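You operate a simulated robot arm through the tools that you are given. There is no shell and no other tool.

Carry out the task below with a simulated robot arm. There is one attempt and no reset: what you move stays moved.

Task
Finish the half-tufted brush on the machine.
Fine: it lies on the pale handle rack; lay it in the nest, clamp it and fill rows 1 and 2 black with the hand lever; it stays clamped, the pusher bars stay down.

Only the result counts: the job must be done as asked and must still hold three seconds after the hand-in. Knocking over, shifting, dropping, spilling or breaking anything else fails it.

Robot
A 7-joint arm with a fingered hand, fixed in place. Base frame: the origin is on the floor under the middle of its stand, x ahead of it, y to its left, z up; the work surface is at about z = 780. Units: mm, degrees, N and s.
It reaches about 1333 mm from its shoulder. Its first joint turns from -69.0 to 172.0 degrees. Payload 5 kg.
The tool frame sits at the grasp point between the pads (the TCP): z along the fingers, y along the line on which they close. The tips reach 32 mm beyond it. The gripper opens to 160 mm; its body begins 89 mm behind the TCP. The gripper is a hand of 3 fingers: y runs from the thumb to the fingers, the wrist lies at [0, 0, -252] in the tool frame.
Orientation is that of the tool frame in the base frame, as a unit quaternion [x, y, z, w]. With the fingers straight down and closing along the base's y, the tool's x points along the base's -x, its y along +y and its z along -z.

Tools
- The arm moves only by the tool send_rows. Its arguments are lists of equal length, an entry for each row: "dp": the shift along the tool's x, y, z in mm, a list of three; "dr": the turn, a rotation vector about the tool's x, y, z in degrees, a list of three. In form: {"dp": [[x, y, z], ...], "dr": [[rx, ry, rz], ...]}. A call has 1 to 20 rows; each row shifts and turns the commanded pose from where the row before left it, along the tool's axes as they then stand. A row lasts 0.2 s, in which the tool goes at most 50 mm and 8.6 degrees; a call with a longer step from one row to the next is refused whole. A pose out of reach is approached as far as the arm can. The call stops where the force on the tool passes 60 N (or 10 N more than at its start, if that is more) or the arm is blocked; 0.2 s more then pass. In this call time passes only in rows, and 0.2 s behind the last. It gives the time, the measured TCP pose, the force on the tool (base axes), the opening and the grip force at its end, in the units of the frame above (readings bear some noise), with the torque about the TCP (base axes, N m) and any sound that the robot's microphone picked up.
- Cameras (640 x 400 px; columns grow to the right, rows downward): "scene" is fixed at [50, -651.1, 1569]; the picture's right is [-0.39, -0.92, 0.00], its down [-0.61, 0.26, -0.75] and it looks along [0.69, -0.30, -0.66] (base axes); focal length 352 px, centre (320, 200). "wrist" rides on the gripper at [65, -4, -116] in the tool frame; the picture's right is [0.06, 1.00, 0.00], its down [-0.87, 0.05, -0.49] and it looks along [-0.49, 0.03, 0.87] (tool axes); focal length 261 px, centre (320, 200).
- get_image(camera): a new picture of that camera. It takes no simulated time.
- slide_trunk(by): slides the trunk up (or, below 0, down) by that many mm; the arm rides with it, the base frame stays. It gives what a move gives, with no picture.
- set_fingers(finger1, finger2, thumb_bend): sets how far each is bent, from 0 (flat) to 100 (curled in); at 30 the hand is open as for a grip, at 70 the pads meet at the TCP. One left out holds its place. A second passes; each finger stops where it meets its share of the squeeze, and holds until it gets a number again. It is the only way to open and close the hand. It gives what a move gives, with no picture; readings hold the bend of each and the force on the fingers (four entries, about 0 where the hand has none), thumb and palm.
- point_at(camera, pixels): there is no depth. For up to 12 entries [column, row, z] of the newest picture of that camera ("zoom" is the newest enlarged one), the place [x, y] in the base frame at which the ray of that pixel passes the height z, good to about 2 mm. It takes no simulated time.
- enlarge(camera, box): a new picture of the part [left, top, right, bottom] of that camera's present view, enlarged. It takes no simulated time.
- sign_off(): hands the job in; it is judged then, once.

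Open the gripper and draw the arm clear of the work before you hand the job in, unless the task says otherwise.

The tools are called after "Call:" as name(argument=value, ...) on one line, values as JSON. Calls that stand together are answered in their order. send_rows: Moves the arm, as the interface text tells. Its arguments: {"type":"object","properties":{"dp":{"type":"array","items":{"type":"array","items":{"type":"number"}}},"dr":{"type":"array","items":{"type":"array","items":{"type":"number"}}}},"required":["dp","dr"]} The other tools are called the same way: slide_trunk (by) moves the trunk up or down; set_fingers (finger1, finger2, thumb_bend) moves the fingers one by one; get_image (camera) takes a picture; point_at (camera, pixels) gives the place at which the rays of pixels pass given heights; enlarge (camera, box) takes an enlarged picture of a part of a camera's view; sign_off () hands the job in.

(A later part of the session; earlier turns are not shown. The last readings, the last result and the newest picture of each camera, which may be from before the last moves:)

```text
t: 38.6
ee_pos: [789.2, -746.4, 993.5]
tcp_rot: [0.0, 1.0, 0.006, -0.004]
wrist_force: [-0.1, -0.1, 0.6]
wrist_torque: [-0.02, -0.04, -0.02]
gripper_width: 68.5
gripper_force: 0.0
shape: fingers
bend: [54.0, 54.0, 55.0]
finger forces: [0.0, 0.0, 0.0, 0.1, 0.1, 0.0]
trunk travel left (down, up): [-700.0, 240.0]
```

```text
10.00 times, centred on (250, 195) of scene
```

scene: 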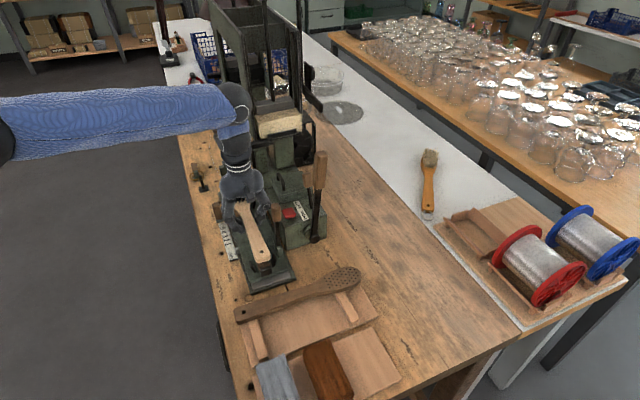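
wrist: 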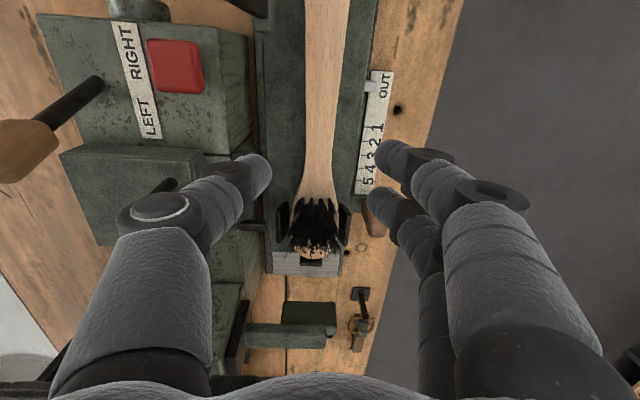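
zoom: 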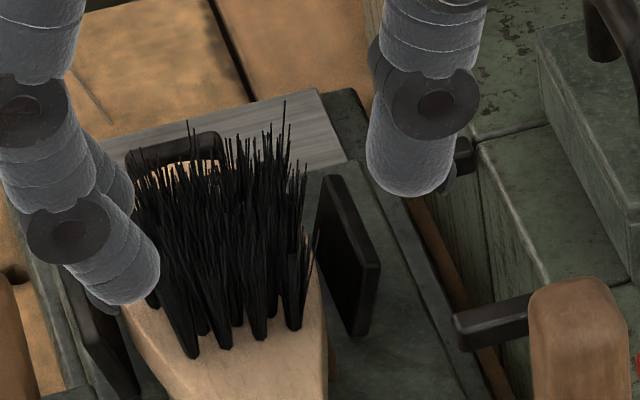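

I check whether the tip rests on or beside the far stop by zooming further and projecting the tip (311.7,259.7).

Call:
enlarge(camera="wrist", box=[290, 240, 340, 275])

Call:
point_at(camera="wrist", pixels=[[311.7, 259.7, 840], [311.7, 259.7, 845], [311.7, 265.8, 838], [372, 86, 800], [311, 262, 838], [272, 215, 850], [345, 215, 850]])

Call:
enlarge(camera="scene", box=[225, 180, 255, 205])

```text
11.43 times, centred on (315, 258) of wrist
```

zoom: 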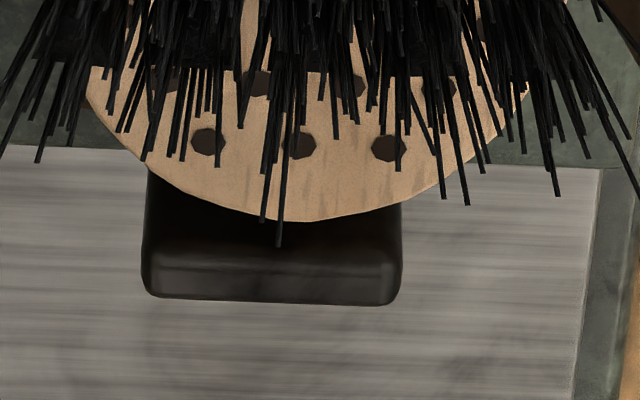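

```text
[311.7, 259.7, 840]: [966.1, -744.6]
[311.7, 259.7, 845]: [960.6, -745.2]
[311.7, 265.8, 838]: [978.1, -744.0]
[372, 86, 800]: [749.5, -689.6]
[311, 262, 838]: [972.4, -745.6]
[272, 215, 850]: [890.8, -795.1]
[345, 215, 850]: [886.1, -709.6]
```

```text
16.00 times, centred on (240, 192) of scene
```

zoom: 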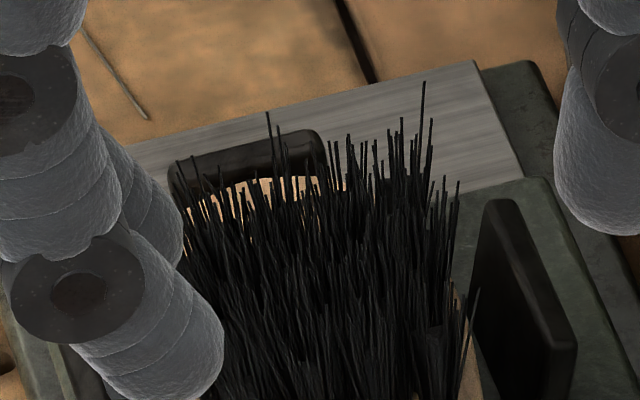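

The tip is just in front of the far stop's face, handle end inside the near stop: the brush is seated. Now I rise to z≈1100, yaw +90° and go over the clamp lever at (690,-795) to cage its handle between thumb (-x) and fingers (+x).

Call:
send_rows(dp=[[0, 0, -36], [0, 0, -36], [0, 0, -36], [0, 0, 0], [0, 0, 0], [0, 0, 0], [0, 0, 0], [0, 0, 0], [0, 0, 0], [0, 0, 0], [0, 0, 0], [0, 0, 0], [0, 0, 0], [0, 0, 0], [-15, -33, 0], [-15, -33, 0], [-15, -33, 0]], dr=[[0, 0, 0], [0, 0, 0], [0, 0, 0], [0, 0, 8.18], [0, 0, 8.18], [0, 0, 8.18], [0, 0, 8.18], [0, 0, 8.18], [0, 0, 8.18], [0, 0, 8.18], [0, 0, 8.18], [0, 0, 8.18], [0, 0, 8.18], [0, 0, 8.18], [0, 0, 0], [0, 0, 0], [0, 0, 0]])

Call:
get_image(camera="wrist")

Call:
get_image(camera="scene")

```text
t: 42.2
ee_pos: [689.2, -792.3, 1099.6]
tcp_rot: [0.707, 0.708, 0.002, -0.007]
wrist_force: [-0.6, 0.3, 0.1]
wrist_torque: [-0.02, -0.07, 0.0]
gripper_width: 68.7
gripper_force: 0.0
shape: fingers
bend: [54.0, 54.0, 55.0]
finger forces: [0.1, 0.0, 0.0, 0.0, 0.0, 0.1]
trunk travel left (down, up): [-700.0, 240.0]
```

```text
taken
```

wrist: 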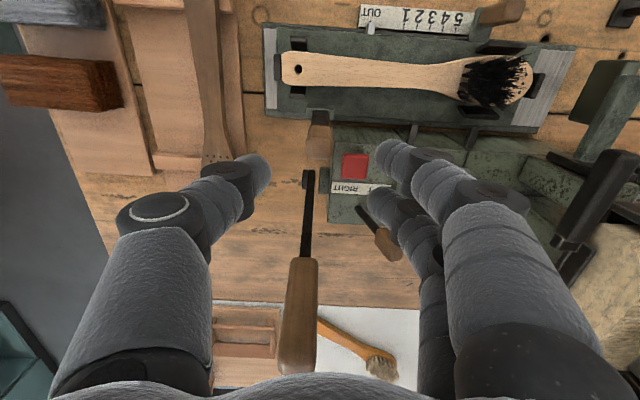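

```text
taken
```

scene: 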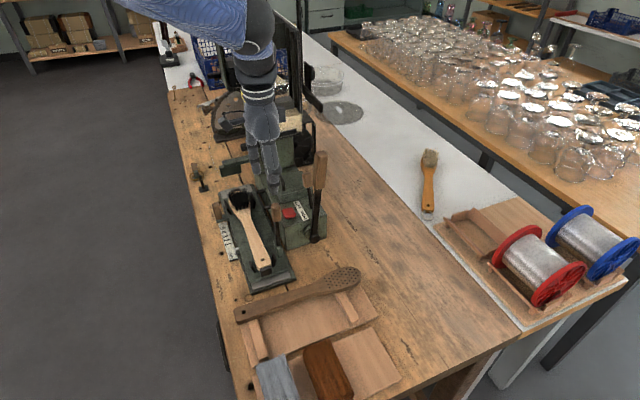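

I check the clamp handle's place in this view (about (319,150)) and the brush in the nest.

Call:
enlarge(camera="wrist", box=[250, 20, 410, 220])

Call:
point_at(camera="wrist", pixels=[[319, 160, 990], [319, 160, 960], [319, 125, 850], [298, 365, 1090], [308, 180, 830], [298, 69, 838]])

Call:
enlarge(camera="wrist", box=[250, 20, 590, 140])

```text
2.00 times, centred on (330, 120) of wrist
```

zoom: 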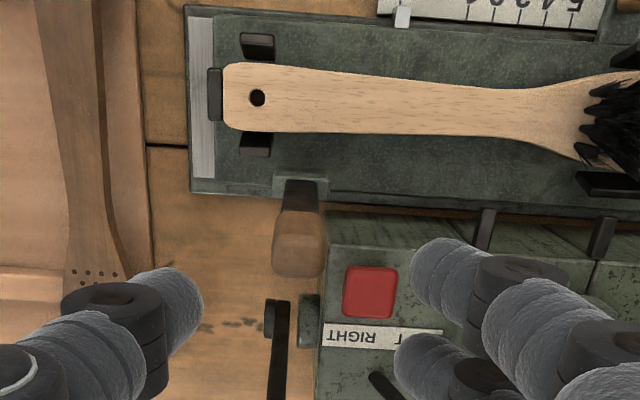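

```text
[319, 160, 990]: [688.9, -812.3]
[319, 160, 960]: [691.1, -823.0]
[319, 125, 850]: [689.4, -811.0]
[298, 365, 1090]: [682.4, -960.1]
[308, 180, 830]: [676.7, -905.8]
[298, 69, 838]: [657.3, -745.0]
```

```text
1.88 times, centred on (420, 80) of wrist
```

zoom: 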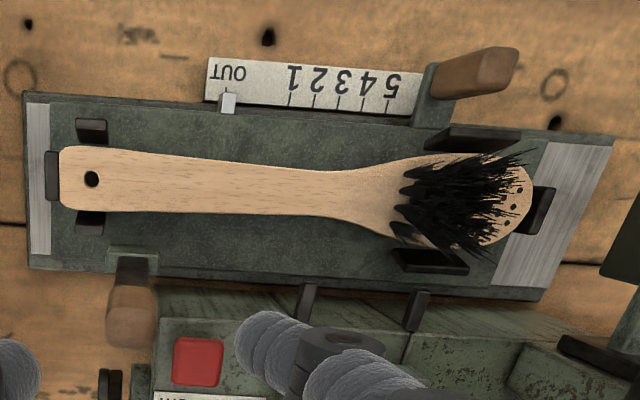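

The handle's top is at about (690,-800,995). I descend to TCP z≈972 with the handle between thumb and fingers.

Call:
send_rows(dp=[[-4, 0, 32], [0, 0, 32], [0, 0, 32], [0, 0, 31]], dr=[[0, 0, 0], [0, 0, 0], [0, 0, 0], [0, 0, 0]])

Call:
get_image(camera="wrist")

Call:
enlarge(camera="scene", box=[210, 150, 330, 290])

```text
t: 43.2
ee_pos: [689.5, -795.7, 972.5]
tcp_rot: [0.708, 0.707, 0.002, -0.007]
wrist_force: [-0.1, 0.3, 0.2]
wrist_torque: [-0.02, -0.01, -0.01]
gripper_width: 69.0
gripper_force: 0.1
shape: fingers
bend: [54.0, 54.0, 55.0]
finger forces: [0.0, 0.1, 0.0, 0.1, 0.1, 0.1]
trunk travel left (down, up): [-700.0, 240.0]
```

```text
taken
```

wrist: 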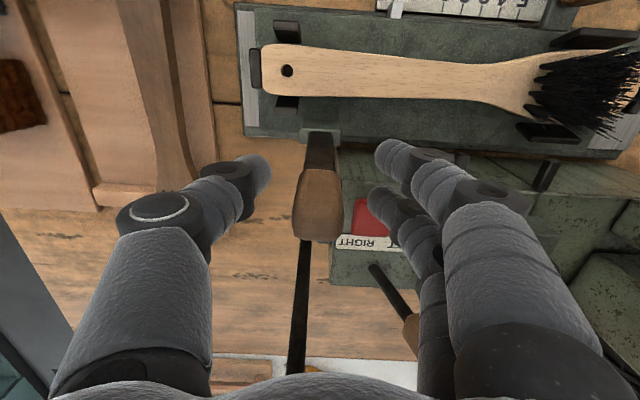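

```text
2.86 times, centred on (270, 220) of scene
```

zoom: 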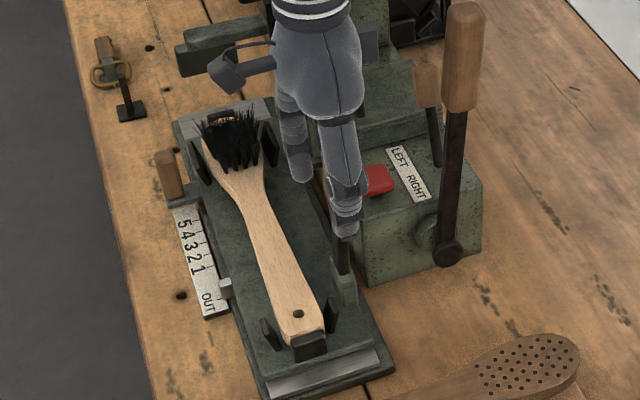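

The handle is caged. I close to about 45 mm opening to take up slack, then test-push gently towards -x.

Call:
set_fingers(finger1=61, finger2=61, thumb_bend=61)

Call:
send_rows(dp=[[0, -5, 0], [0, -5, 0], [0, -5, 0]], dr=[[0, 0, 0], [0, 0, 0], [0, 0, 0]])

Call:
get_image(camera="wrist")

Call:
enlarge(camera="scene", box=[210, 150, 330, 290])

```text
t: 44.2
ee_pos: [690.0, -795.6, 971.8]
tcp_rot: [0.707, 0.707, 0.002, -0.007]
wrist_force: [-0.1, 0.1, 0.1]
wrist_torque: [0.04, 0.04, 0.01]
gripper_width: 44.4
gripper_force: 0.0
shape: fingers
bend: [61.0, 61.0, 61.0]
finger forces: [0.0, 0.1, 0.0, 0.0, 0.0, 0.0]
trunk travel left (down, up): [-700.0, 240.0]
```

```text
t: 45.0
ee_pos: [674.8, -795.9, 973.8]
tcp_rot: [0.707, 0.708, 0.003, -0.006]
wrist_force: [5.6, -0.1, 2.0]
wrist_torque: [-0.08, -0.26, 0.08]
gripper_width: 44.2
gripper_force: 2.7
shape: fingers
bend: [61.0, 58.0, 61.0]
finger forces: [0.1, 5.4, 0.0, 0.0, 0.0, 0.0]
trunk travel left (down, up): [-700.0, 240.0]
```

```text
taken
```

wrist: 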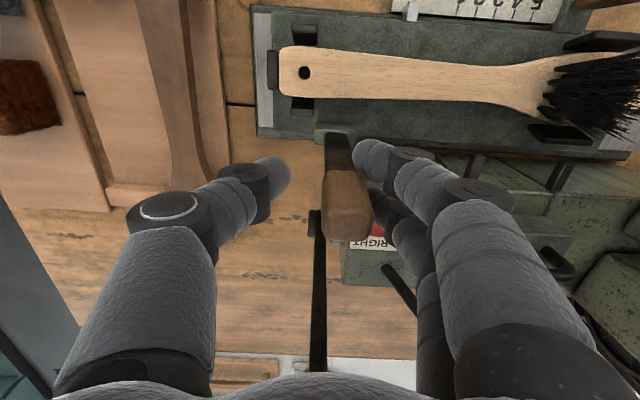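

```text
2.86 times, centred on (270, 220) of scene
```

zoom: 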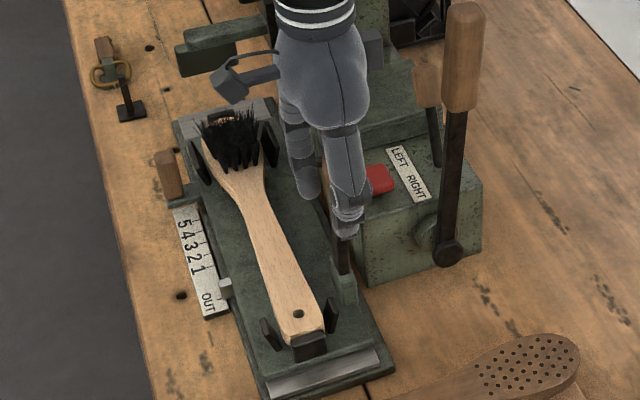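

Only finger 2 met the handle and it yielded at 5 N while the lever did not move. I shift 6 mm in -y so the handle is centred, and test the other direction with the thumb.

Call:
send_rows(dp=[[0, 8, 0], [-6, 8, 0], [0, 8, 0], [0, 5, 0], [0, 5, 0]], dr=[[0, 0, 0], [0, 0, 0], [0, 0, 0], [0, 0, 0], [0, 0, 0]])

Call:
get_image(camera="wrist")

Call:
enlarge(camera="scene", box=[210, 150, 330, 290])

```text
t: 46.2
ee_pos: [710.6, -802.3, 973.8]
tcp_rot: [0.706, 0.708, 0.002, -0.006]
wrist_force: [0.3, 0.2, 0.7]
wrist_torque: [0.03, 0.01, 0.0]
gripper_width: 44.7
gripper_force: 0.2
shape: fingers
bend: [61.0, 61.0, 61.0]
finger forces: [0.0, 0.1, 0.1, 0.1, 0.1, 0.1]
trunk travel left (down, up): [-700.0, 240.0]
```

```text
taken
```

wrist: 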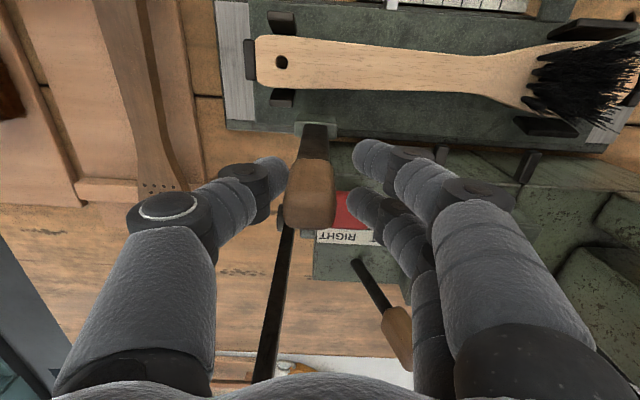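

```text
2.86 times, centred on (270, 220) of scene
```

zoom: 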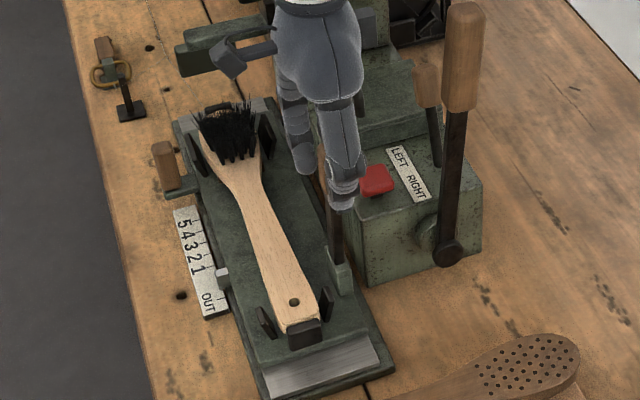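

The carriage slid a few mm towards +x under a light push while the lever stayed, so the lever does not swing that way easily. I look at the pivot block more closely.

Call:
enlarge(camera="scene", box=[275, 220, 305, 260])

Call:
enlarge(camera="wrist", box=[280, 110, 350, 240])

Call:
enlarge(camera="scene", box=[215, 210, 255, 265])

```text
10.00 times, centred on (290, 240) of scene
```

zoom: 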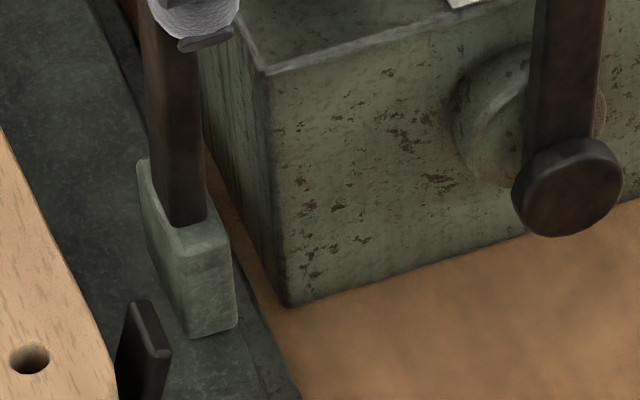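

```text
3.08 times, centred on (315, 175) of wrist
```

zoom: 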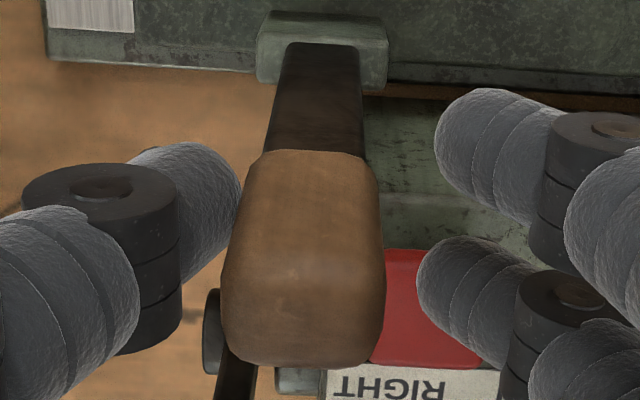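

```text
7.27 times, centred on (235, 238) of scene
```

zoom: 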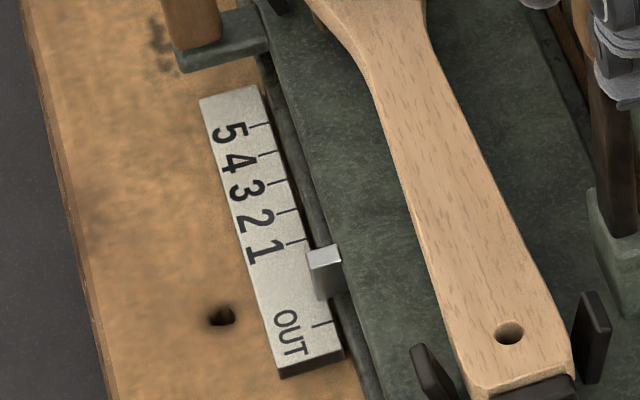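

The carriage slides freely (pointer now midway OUT–1). I push the handle back to -x with both fingers, farther this time, to return to OUT and load the lever against the end stop.

Call:
send_rows(dp=[[0, -8, 0], [0, -8, 0], [0, -8, 0], [0, -8, 0], [0, -8, 0], [0, -5, 0], [0, -4, 0]], dr=[[0, 0, 0], [0, 0, 0], [0, 0, 0], [0, 0, 0], [0, 0, 0], [0, 0, 0], [0, 0, 0]])

Call:
get_image(camera="wrist")

Call:
enlarge(camera="scene", box=[210, 150, 330, 290])

```text
t: 47.8
ee_pos: [662.1, -801.5, 975.0]
tcp_rot: [0.705, 0.709, 0.002, -0.006]
wrist_force: [24.0, -0.6, 13.8]
wrist_torque: [-0.06, -1.14, -0.02]
gripper_width: 62.2
gripper_force: 12.1
shape: fingers
bend: [54.0, 54.0, 61.0]
finger forces: [11.1, 12.6, 0.0, 0.0, 0.0, 0.1]
trunk travel left (down, up): [-700.0, 240.0]
```

```text
taken
```

wrist: 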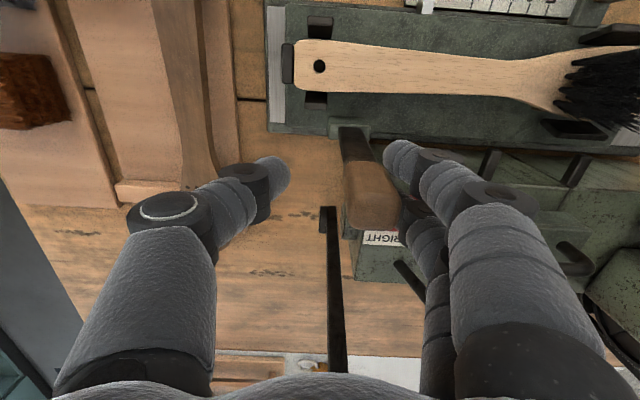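

```text
2.86 times, centred on (270, 220) of scene
```

zoom: 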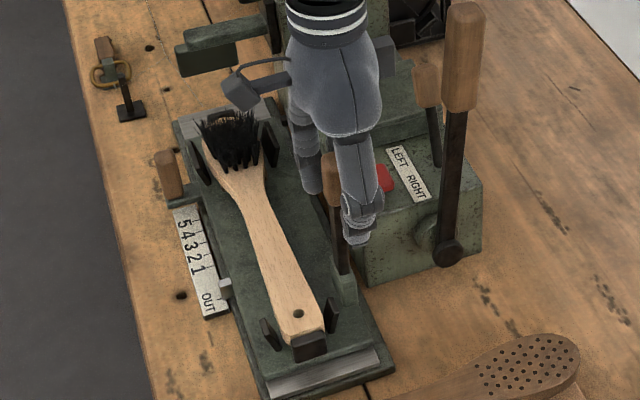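

A 24 N push towards -x leaves the lever still, so that is its open stop; the carriage is back at OUT. I recentre, grip the handle lightly and test the +y and -y directions.

Call:
send_rows(dp=[[0, 10, 0], [0, 10, 0], [0, 7, 0]], dr=[[0, 0, 0], [0, 0, 0], [0, 0, 0]])

Call:
set_fingers(finger1=70, finger2=70, thumb_bend=70)

Call:
send_rows(dp=[[5, 0, 0], [5, 0, 0]], dr=[[0, 0, 0], [0, 0, 0]])

Call:
enlarge(camera="scene", box=[210, 150, 330, 290])

```text
t: 48.6
ee_pos: [685.4, -801.2, 972.0]
tcp_rot: [0.707, 0.707, 0.001, -0.008]
wrist_force: [-0.7, -0.2, 0.7]
wrist_torque: [-0.06, 0.0, 0.0]
gripper_width: 44.6
gripper_force: 0.2
shape: fingers
bend: [61.0, 61.0, 61.0]
finger forces: [0.0, 0.0, 0.1, 0.1, 0.0, 0.0]
trunk travel left (down, up): [-700.0, 240.0]
```

```text
t: 49.6
ee_pos: [686.4, -803.3, 971.8]
tcp_rot: [0.707, 0.707, 0.0, -0.007]
wrist_force: [3.2, 3.9, -8.4]
wrist_torque: [0.1, -0.04, 0.02]
gripper_width: 29.8
gripper_force: 9.8
shape: fingers
bend: [64.0, 63.0, 68.0]
finger forces: [6.3, 5.6, 0.0, 0.0, 7.7, 0.0]
trunk travel left (down, up): [-700.0, 240.0]
```

```text
t: 50.2
ee_pos: [686.6, -793.6, 970.3]
tcp_rot: [0.707, 0.707, 0.002, -0.007]
wrist_force: [5.8, -1.9, -7.8]
wrist_torque: [-0.11, -0.11, 0.04]
gripper_width: 29.6
gripper_force: 10.4
shape: fingers
bend: [64.0, 63.0, 68.0]
finger forces: [5.5, 8.0, 0.0, 0.0, 6.8, 0.0]
trunk travel left (down, up): [-700.0, 240.0]
```

```text
2.86 times, centred on (270, 220) of scene
```

zoom: 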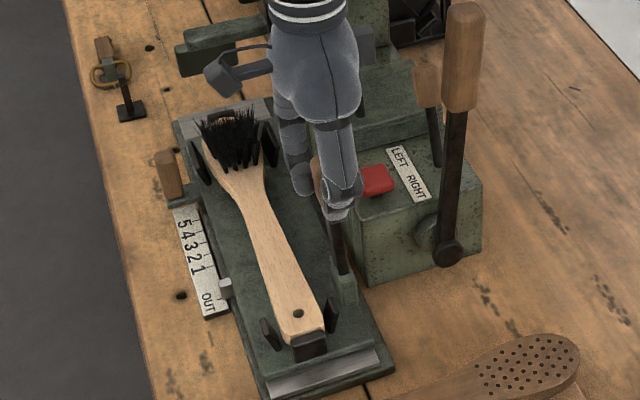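

The hand moved 9 mm in +y with hardly any resistance, and the lever's top seems to have moved along; I look closer and go 10 mm further.

Call:
enlarge(camera="scene", box=[265, 195, 305, 255])

Call:
send_rows(dp=[[5, 0, 0.5], [5, 0, 0.5]], dr=[[0, 0, 0], [0, 0, 0]])

Call:
enlarge(camera="scene", box=[265, 195, 305, 255])

Call:
get_image(camera="wrist")

```text
6.67 times, centred on (285, 225) of scene
```

zoom: 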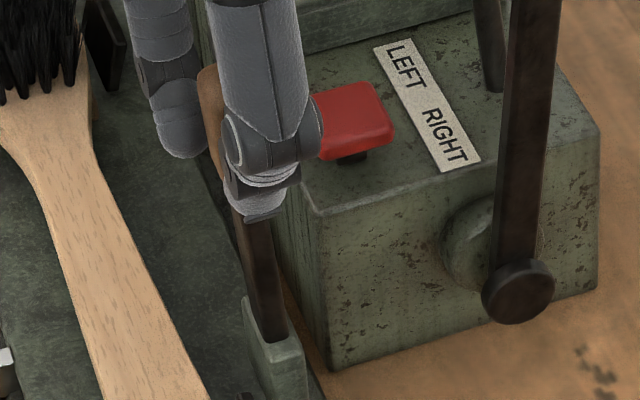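

```text
t: 50.8
ee_pos: [689.0, -783.2, 971.0]
tcp_rot: [0.707, 0.707, 0.002, -0.007]
wrist_force: [6.8, -2.5, -4.8]
wrist_torque: [-0.21, -0.15, 0.04]
gripper_width: 29.2
gripper_force: 11.6
shape: fingers
bend: [64.0, 64.0, 68.0]
finger forces: [6.0, 9.8, 0.0, 0.0, 7.1, 0.1]
trunk travel left (down, up): [-700.0, 240.0]
```

```text
6.67 times, centred on (285, 225) of scene
```

zoom: 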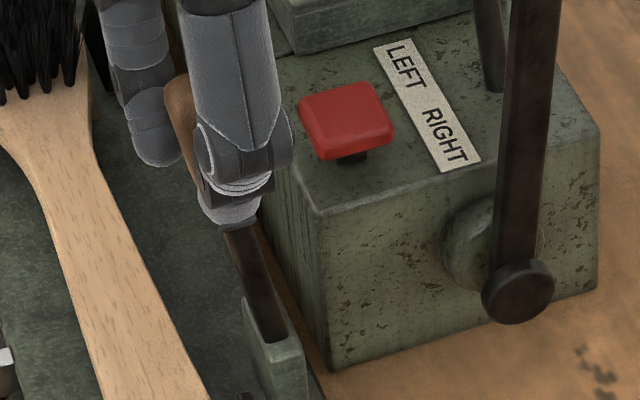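

```text
taken
```

wrist: 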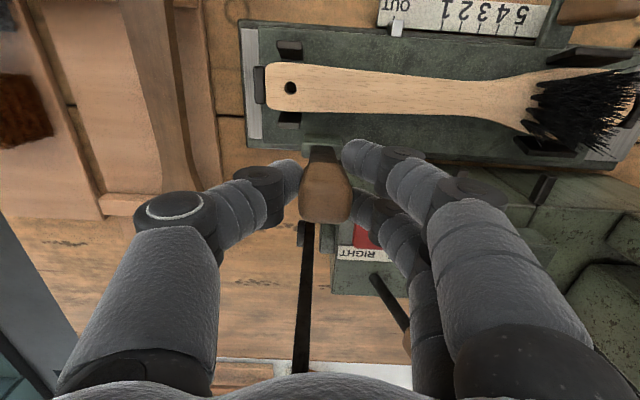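

The bar now visibly tilts towards +y: the clamp lever swings over the carriage about the x axis with only ~2–3 N. I follow the arc (radius ≈131 mm about y=-797, z=840).

Call:
send_rows(dp=[[8, 0, 2], [8, 0, 2.5], [8, 0, 3], [8, 0, 3.5]], dr=[[0, 0, 0], [0, 0, 0], [0, 0, 0], [0, 0, 0]])

Call:
enlarge(camera="scene", box=[225, 180, 305, 270])

Call:
get_image(camera="wrist")

```text
t: 51.8
ee_pos: [686.8, -750.4, 961.0]
tcp_rot: [0.707, 0.707, 0.002, -0.007]
wrist_force: [8.7, -2.7, -2.0]
wrist_torque: [-0.26, -0.22, 0.1]
gripper_width: 29.2
gripper_force: 11.6
shape: fingers
bend: [64.0, 66.0, 68.0]
finger forces: [7.1, 10.1, 0.1, 0.0, 6.5, 0.1]
trunk travel left (down, up): [-700.0, 240.0]
```

```text
4.44 times, centred on (265, 225) of scene
```

zoom: 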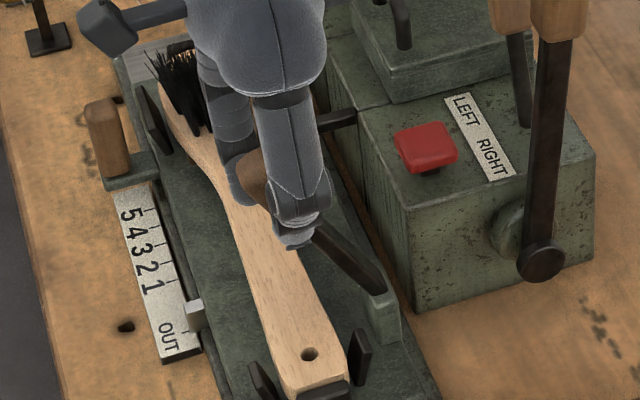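

```text
taken
```

wrist: 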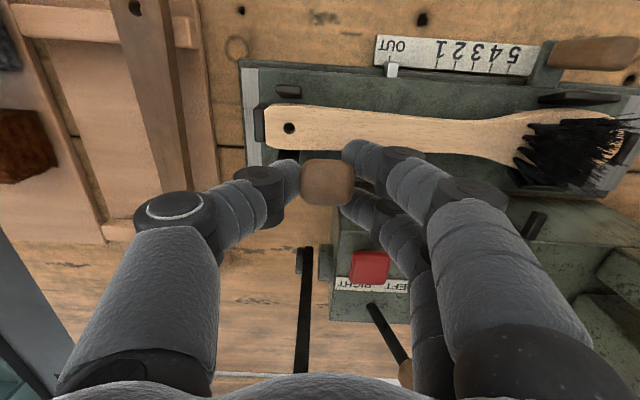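

The lever follows (≈25–30° now). I continue along the arc towards about 45°.

Call:
send_rows(dp=[[8, 0, 4], [8, 0, 4.5], [8, 0, 5], [8, 0, 5.5]], dr=[[0, 0, 0], [0, 0, 0], [0, 0, 0], [0, 0, 0]])

Call:
enlarge(camera="scene", box=[225, 180, 305, 270])

Call:
get_image(camera="wrist")

```text
t: 52.8
ee_pos: [687.2, -718.3, 941.0]
tcp_rot: [0.707, 0.707, 0.002, -0.007]
wrist_force: [9.3, -9.1, -7.1]
wrist_torque: [-0.41, -0.18, -0.01]
gripper_width: 30.2
gripper_force: 11.9
shape: fingers
bend: [63.0, 65.0, 68.0]
finger forces: [7.7, 9.3, 0.1, 0.0, 6.0, 0.1]
trunk travel left (down, up): [-700.0, 240.0]
```

```text
4.44 times, centred on (265, 225) of scene
```

zoom: 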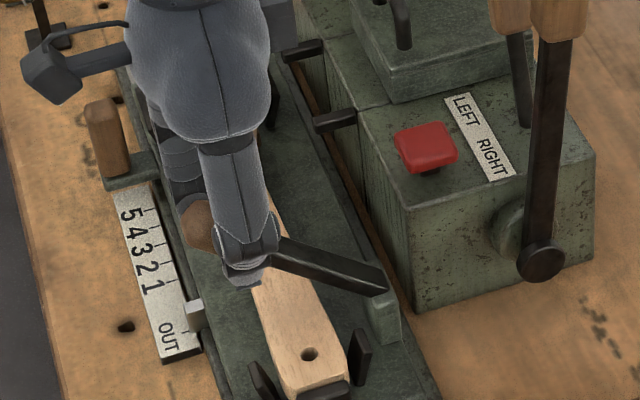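

```text
taken
```

wrist: 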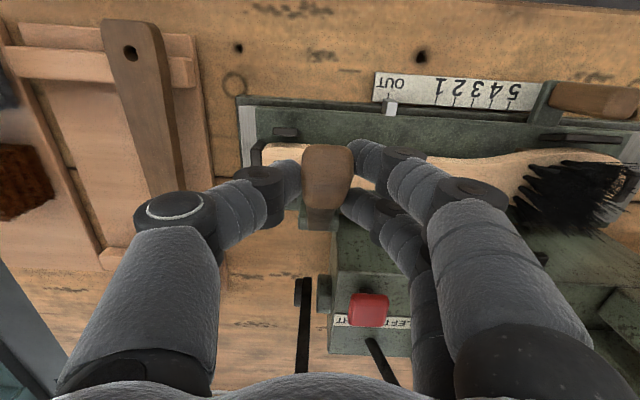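

The lever is at ≈45–50° and resistance has grown to ≈9–11 N. I look at the jaws and go on a little.

Call:
enlarge(camera="scene", box=[245, 240, 285, 280])

Call:
send_rows(dp=[[5, 0, 4], [5, 0, 4.5]], dr=[[0, 0, 0], [0, 0, 0]])

Call:
enlarge(camera="scene", box=[245, 240, 285, 280])

Call:
enlarge(camera="scene", box=[225, 180, 305, 270])

```text
10.00 times, centred on (265, 260) of scene
```

zoom: 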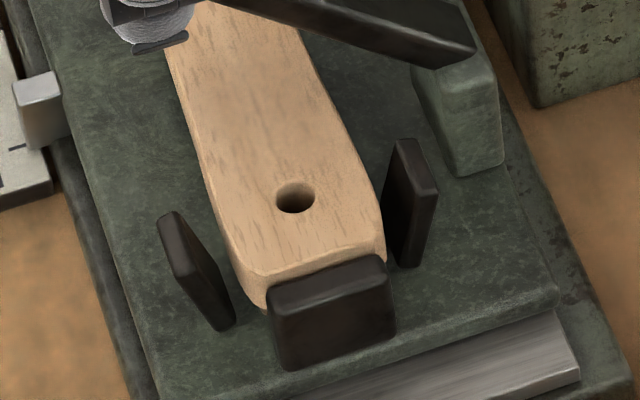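

```text
t: 53.4
ee_pos: [686.3, -708.4, 932.8]
tcp_rot: [0.707, 0.707, 0.001, -0.007]
wrist_force: [8.6, -12.0, -7.7]
wrist_torque: [-0.41, -0.14, -0.03]
gripper_width: 30.6
gripper_force: 11.4
shape: fingers
bend: [63.0, 65.0, 68.0]
finger forces: [7.4, 8.6, 0.0, 0.0, 6.4, 0.1]
trunk travel left (down, up): [-700.0, 240.0]
```

```text
10.00 times, centred on (265, 260) of scene
```

zoom: 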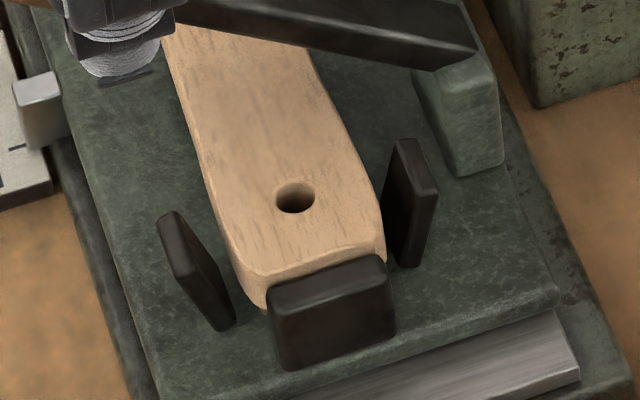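

```text
4.44 times, centred on (265, 225) of scene
```

zoom: 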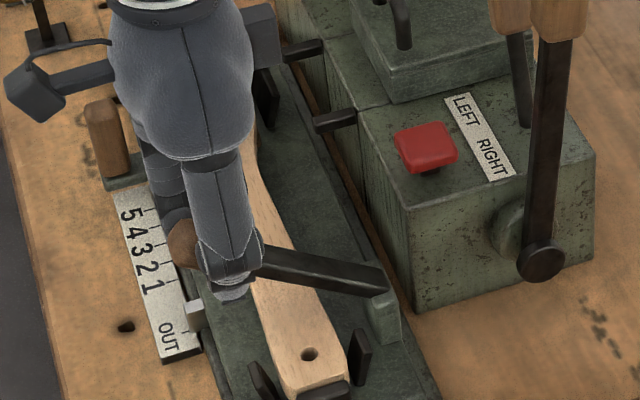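

Still moving; TCP is at ≈45–50° on the arc. I continue tangentially.

Call:
send_rows(dp=[[5, 0, 5.5], [5, 0, 6], [4.5, 0, 6.5], [4, 0, 7]], dr=[[0, 0, 0], [0, 0, 0], [0, 0, 0], [0, 0, 0]])

Call:
enlarge(camera="scene", box=[225, 180, 305, 270])

Call:
enlarge(camera="scene", box=[245, 240, 285, 280])

Call:
get_image(camera="wrist")

```text
t: 54.4
ee_pos: [686.6, -690.1, 907.9]
tcp_rot: [0.707, 0.707, 0.002, -0.008]
wrist_force: [7.8, -13.2, -4.9]
wrist_torque: [-0.49, -0.19, -0.06]
gripper_width: 31.3
gripper_force: 10.8
shape: fingers
bend: [63.0, 65.0, 68.0]
finger forces: [7.3, 8.2, 0.0, 0.1, 6.9, 0.0]
trunk travel left (down, up): [-700.0, 240.0]
```

```text
4.44 times, centred on (265, 225) of scene
```

zoom: 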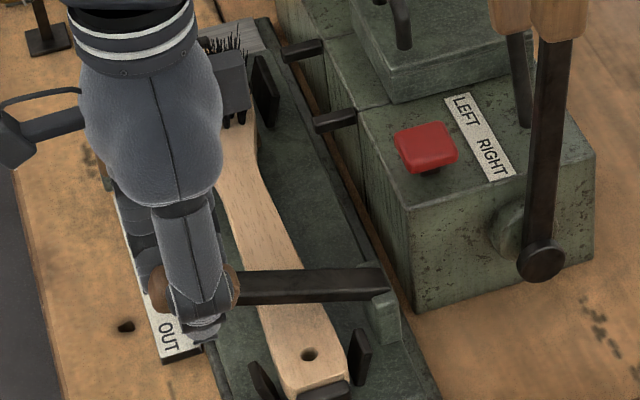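

```text
10.00 times, centred on (265, 260) of scene
```

zoom: 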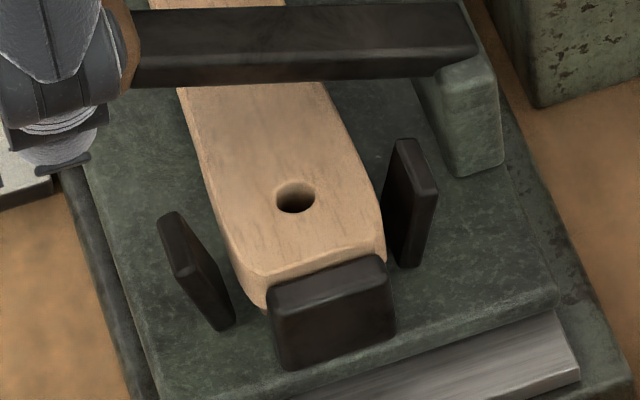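

```text
taken
```

wrist: 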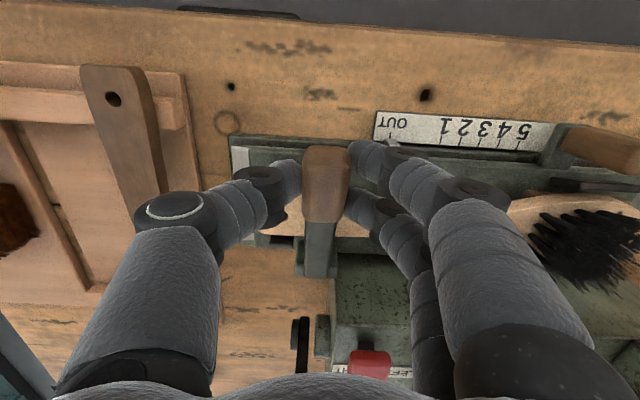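

The bar nears horizontal across the handle (≈60–65°). I continue down the arc in small steps and watch the force.

Call:
send_rows(dp=[[3.5, 0, 6], [3, 0, 6]], dr=[[0, 0, 0], [0, 0, 0]])

Call:
send_rows(dp=[[2.5, 0, 6], [2, 0, 6]], dr=[[0, 0, 0], [0, 0, 0]])

Call:
enlarge(camera="scene", box=[225, 180, 305, 270])

Call:
enlarge(camera="scene", box=[245, 240, 285, 280])

```text
t: 55.0
ee_pos: [686.2, -682.1, 895.4]
tcp_rot: [0.707, 0.707, 0.001, -0.007]
wrist_force: [8.6, -15.3, -3.8]
wrist_torque: [-0.48, -0.26, -0.1]
gripper_width: 31.4
gripper_force: 11.6
shape: fingers
bend: [63.0, 65.0, 68.0]
finger forces: [7.4, 8.8, 0.0, 0.0, 6.3, 0.1]
trunk travel left (down, up): [-700.0, 240.0]
```

```text
t: 55.6
ee_pos: [686.6, -679.0, 884.4]
tcp_rot: [0.707, 0.708, 0.001, -0.007]
wrist_force: [12.2, -15.4, -2.1]
wrist_torque: [-0.46, -0.33, -0.11]
gripper_width: 31.5
gripper_force: 11.4
shape: fingers
bend: [63.0, 65.0, 68.0]
finger forces: [7.7, 9.9, 0.1, 0.0, 5.8, 0.0]
trunk travel left (down, up): [-700.0, 240.0]
```

```text
4.44 times, centred on (265, 225) of scene
```

zoom: 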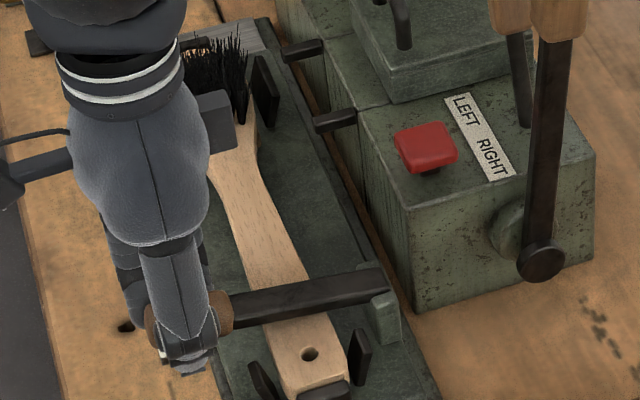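

```text
10.00 times, centred on (265, 260) of scene
```

zoom: 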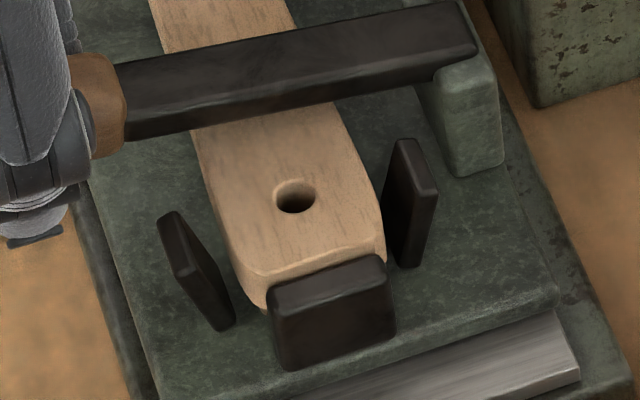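

From the bar's slope the lever is at ≈83°. I press a little farther down to reach its stop, easing the outward pull.

Call:
send_rows(dp=[[-2, 0, 4], [-1, 0, 4]], dr=[[0, 0, 0], [0, 0, 0]])

Call:
enlarge(camera="scene", box=[245, 240, 285, 280])

Call:
enlarge(camera="scene", box=[225, 160, 305, 250])

```text
t: 56.2
ee_pos: [686.4, -679.0, 876.8]
tcp_rot: [0.707, 0.708, 0.003, -0.008]
wrist_force: [8.7, -0.2, 0.6]
wrist_torque: [-0.19, -0.28, 0.04]
gripper_width: 31.4
gripper_force: 11.5
shape: fingers
bend: [63.0, 65.0, 68.0]
finger forces: [6.6, 10.1, 0.1, 0.0, 6.9, 0.0]
trunk travel left (down, up): [-700.0, 240.0]
```

```text
10.00 times, centred on (265, 260) of scene
```

zoom: 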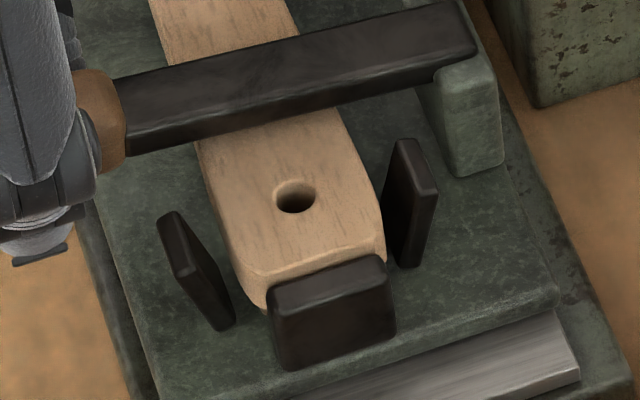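

```text
4.44 times, centred on (265, 205) of scene
```

zoom: 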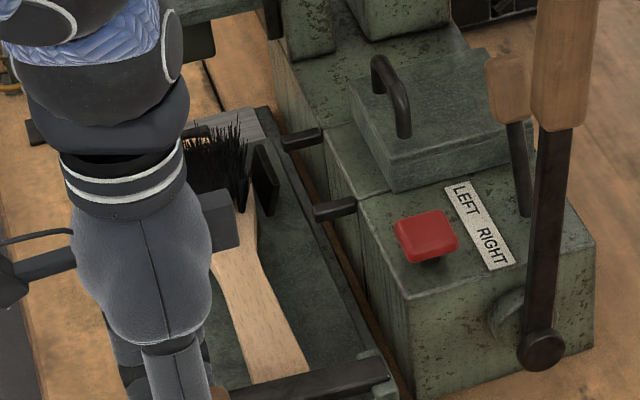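

The bar is at ≈86°. I press down further until the force shows its stop.

Call:
send_rows(dp=[[0, 0, 4], [0, 0, 4]], dr=[[0, 0, 0], [0, 0, 0]])

Call:
enlarge(camera="scene", box=[245, 240, 285, 280])

```text
t: 56.8
ee_pos: [686.7, -679.4, 869.7]
tcp_rot: [0.707, 0.707, 0.002, -0.007]
wrist_force: [9.1, 5.6, 0.6]
wrist_torque: [-0.05, -0.33, 0.05]
gripper_width: 31.5
gripper_force: 11.9
shape: fingers
bend: [63.0, 65.0, 68.0]
finger forces: [6.5, 10.3, 0.0, 0.1, 7.2, 0.0]
trunk travel left (down, up): [-700.0, 240.0]
```

```text
10.00 times, centred on (265, 260) of scene
```

zoom: 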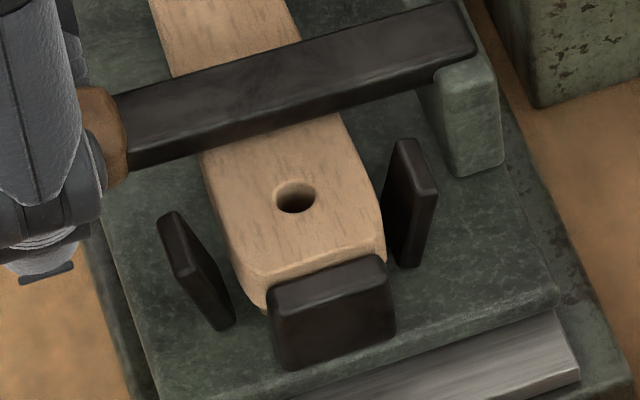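

No stop yet (≈88°). I continue downwards in small steps.

Call:
send_rows(dp=[[-1, 0, 4], [-1, 0, 4]], dr=[[0, 0, 0], [0, 0, 0]])

Call:
enlarge(camera="scene", box=[245, 240, 285, 280])

Call:
get_image(camera="wrist")

```text
t: 57.4
ee_pos: [687.4, -680.7, 863.5]
tcp_rot: [0.706, 0.708, 0.002, -0.005]
wrist_force: [8.9, 14.5, 17.6]
wrist_torque: [0.24, -0.4, 0.13]
gripper_width: 30.7
gripper_force: 15.3
shape: fingers
bend: [64.0, 66.0, 68.0]
finger forces: [9.2, 10.3, 0.0, 0.0, 10.4, 0.0]
trunk travel left (down, up): [-700.0, 240.0]
```

```text
10.00 times, centred on (265, 260) of scene
```

zoom: 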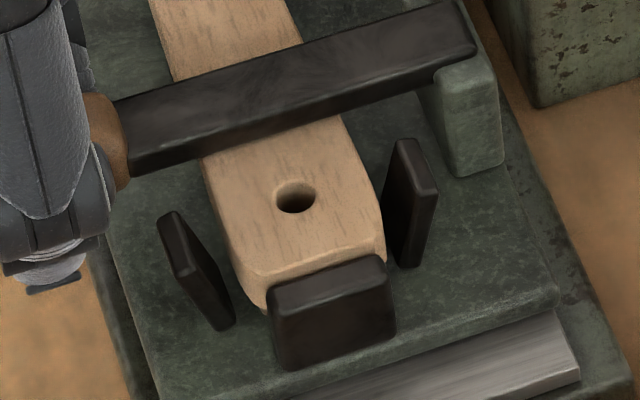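

```text
taken
```

wrist: 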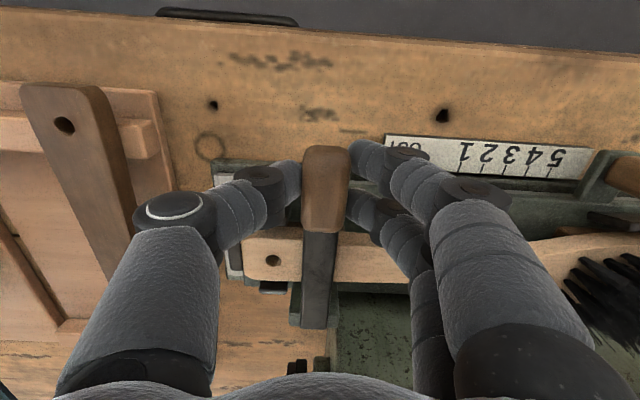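

The upward reaction jumped to 17.6 N with the bar at ≈90°: it seems to be at its stop. I press 3 mm more to make sure it is fully home.

Call:
send_rows(dp=[[0, 0, 2], [0, 0, 2]], dr=[[0, 0, 0], [0, 0, 0]])

Call:
enlarge(camera="scene", box=[245, 240, 285, 280])

```text
t: 58.0
ee_pos: [684.4, -683.6, 854.6]
tcp_rot: [0.708, 0.706, 0.0, -0.008]
wrist_force: [8.7, 4.0, 0.2]
wrist_torque: [0.1, -0.13, 0.05]
gripper_width: 27.7
gripper_force: 7.3
shape: fingers
bend: [65.0, 65.0, 69.0]
finger forces: [5.7, 5.6, 0.0, 0.0, 4.0, 0.1]
trunk travel left (down, up): [-700.0, 240.0]
```

```text
10.00 times, centred on (265, 260) of scene
```

zoom: 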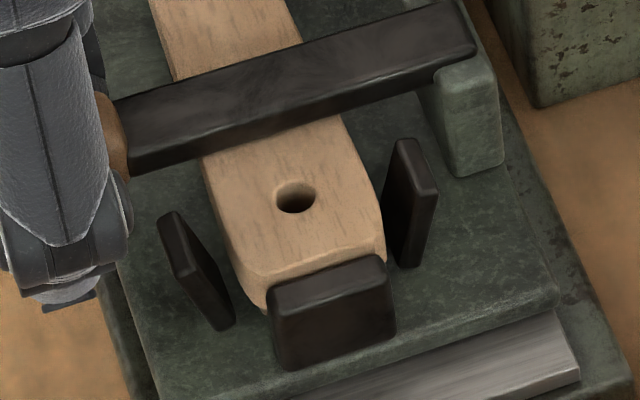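

The hand slid down the handle while the bar stayed put, so the lever is at its stop. I release the handle and rise straight up.

Call:
set_fingers(finger1=57, finger2=57, thumb_bend=57)

Call:
send_rows(dp=[[0, 0, -10], [0, 0, -20], [0, 0, -40], [0, 0, -40], [0, 0, -40]], dr=[[0, 0, 0], [0, 0, 0], [0, 0, 0], [0, 0, 0], [0, 0, 0]])

Call:
get_image(camera="wrist")

Call:
enlarge(camera="scene", box=[210, 170, 310, 280])

```text
t: 59.0
ee_pos: [686.0, -681.9, 856.0]
tcp_rot: [0.708, 0.707, 0.002, -0.007]
wrist_force: [-0.1, 0.3, -0.5]
wrist_torque: [0.01, 0.01, 0.02]
gripper_width: 62.2
gripper_force: 0.1
shape: fingers
bend: [56.0, 56.0, 56.0]
finger forces: [0.1, 0.0, 0.0, 0.0, 0.0, 0.1]
trunk travel left (down, up): [-700.0, 240.0]
```

```text
t: 60.2
ee_pos: [685.1, -681.0, 1008.7]
tcp_rot: [0.707, 0.707, 0.002, -0.007]
wrist_force: [-0.3, -0.4, -0.3]
wrist_torque: [-0.03, -0.01, 0.01]
gripper_width: 62.3
gripper_force: 0.1
shape: fingers
bend: [56.0, 56.0, 56.0]
finger forces: [0.1, 0.0, 0.0, 0.0, 0.0, 0.1]
trunk travel left (down, up): [-700.0, 240.0]
```

```text
taken
```

wrist: 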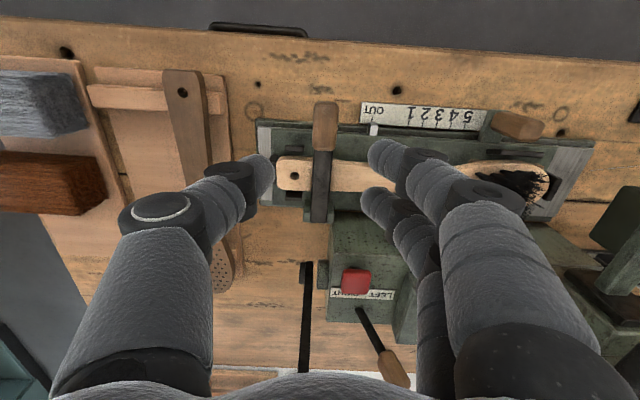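

```text
3.64 times, centred on (260, 225) of scene
```

zoom: 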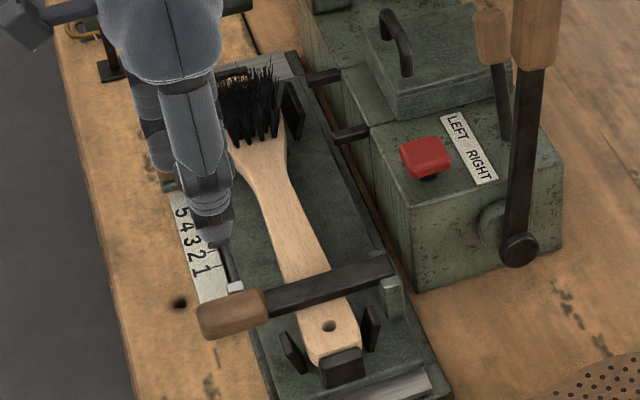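

The clamp bar stays down across the handle. Next I rise, yaw back to plain, make a fist and go to the -x side of the carriage knob at (887,-669).

Call:
send_rows(dp=[[0, 0, -25], [0, 0, -25], [0, 0, 0], [0, 0, 0], [0, 0, 0], [0, 0, 0], [0, 0, 0], [0, 0, 0], [0, 0, 0], [0, 0, 0], [0, 0, 0], [0, 0, 0], [0, 0, 0], [-33, 1.5, 25], [-33, 1.5, 25], [-33, 1.5, 25], [-33, 1.5, 25]], dr=[[0, 0, 0], [0, 0, 0], [0, 0, -8.18], [0, 0, -8.18], [0, 0, -8.18], [0, 0, -8.18], [0, 0, -8.18], [0, 0, -8.18], [0, 0, -8.18], [0, 0, -8.18], [0, 0, -8.18], [0, 0, -8.18], [0, 0, -8.18], [0, 0, 0], [0, 0, 0], [0, 0, 0], [0, 0, 0]])

Call:
set_fingers(finger1=70, finger2=70, thumb_bend=70)

Call:
get_image(camera="wrist")

Call:
get_image(camera="scene")

```text
t: 63.8
ee_pos: [818.4, -677.4, 955.0]
tcp_rot: [0.0, 1.0, 0.006, -0.005]
wrist_force: [0.5, -0.9, -0.2]
wrist_torque: [0.03, 0.0, 0.03]
gripper_width: 62.3
gripper_force: 0.0
shape: fingers
bend: [56.0, 56.0, 56.0]
finger forces: [0.0, 0.1, 0.0, 0.0, 0.1, 0.1]
trunk travel left (down, up): [-700.0, 240.0]
```

```text
t: 64.8
ee_pos: [817.0, -676.4, 957.1]
tcp_rot: [0.0, 1.0, 0.007, -0.003]
wrist_force: [0.2, -0.7, 0.6]
wrist_torque: [-0.01, 0.0, 0.03]
gripper_width: 12.9
gripper_force: 0.2
shape: fingers
bend: [70.0, 70.0, 70.0]
finger forces: [0.0, 0.1, 0.1, 0.1, 0.1, 0.0]
trunk travel left (down, up): [-700.0, 240.0]
```

```text
taken
```

wrist: 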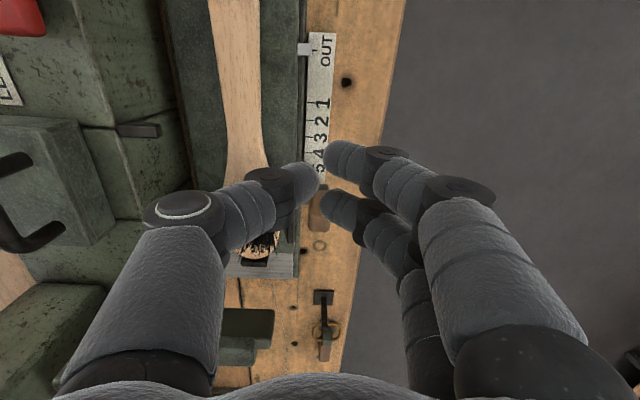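

```text
taken
```

scene: 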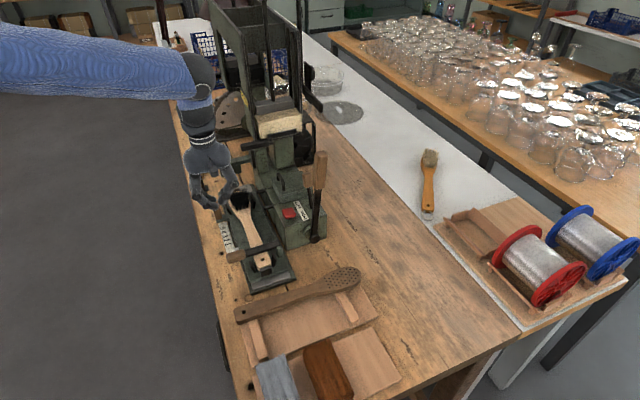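

Pointer is at OUT (wrist (305,47)). I verify the knob's location beneath the fingers before descending.

Call:
enlarge(camera="wrist", box=[270, 130, 390, 250])

Call:
point_at(camera="wrist", pixels=[[318, 205, 880], [318, 205, 860], [318, 220, 880], [305, 47, 800]])

Call:
enlarge(camera="scene", box=[180, 140, 280, 260])

```text
3.33 times, centred on (330, 190) of wrist
```

zoom: 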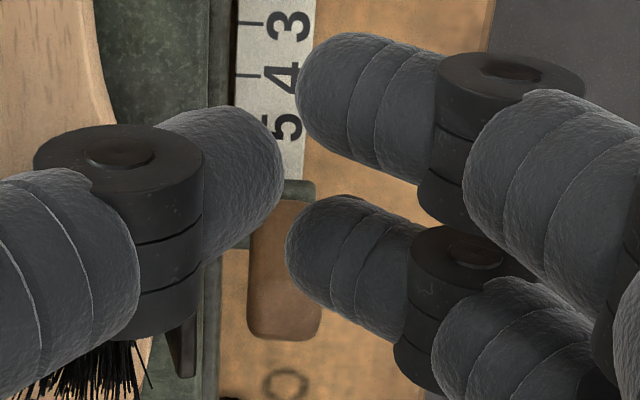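

```text
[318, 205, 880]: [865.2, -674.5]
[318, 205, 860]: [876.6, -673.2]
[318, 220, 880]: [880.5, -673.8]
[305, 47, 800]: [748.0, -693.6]
```

```text
3.33 times, centred on (230, 200) of scene
```

zoom: 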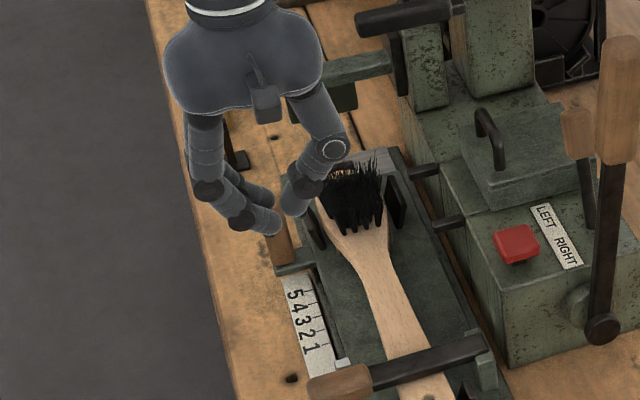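

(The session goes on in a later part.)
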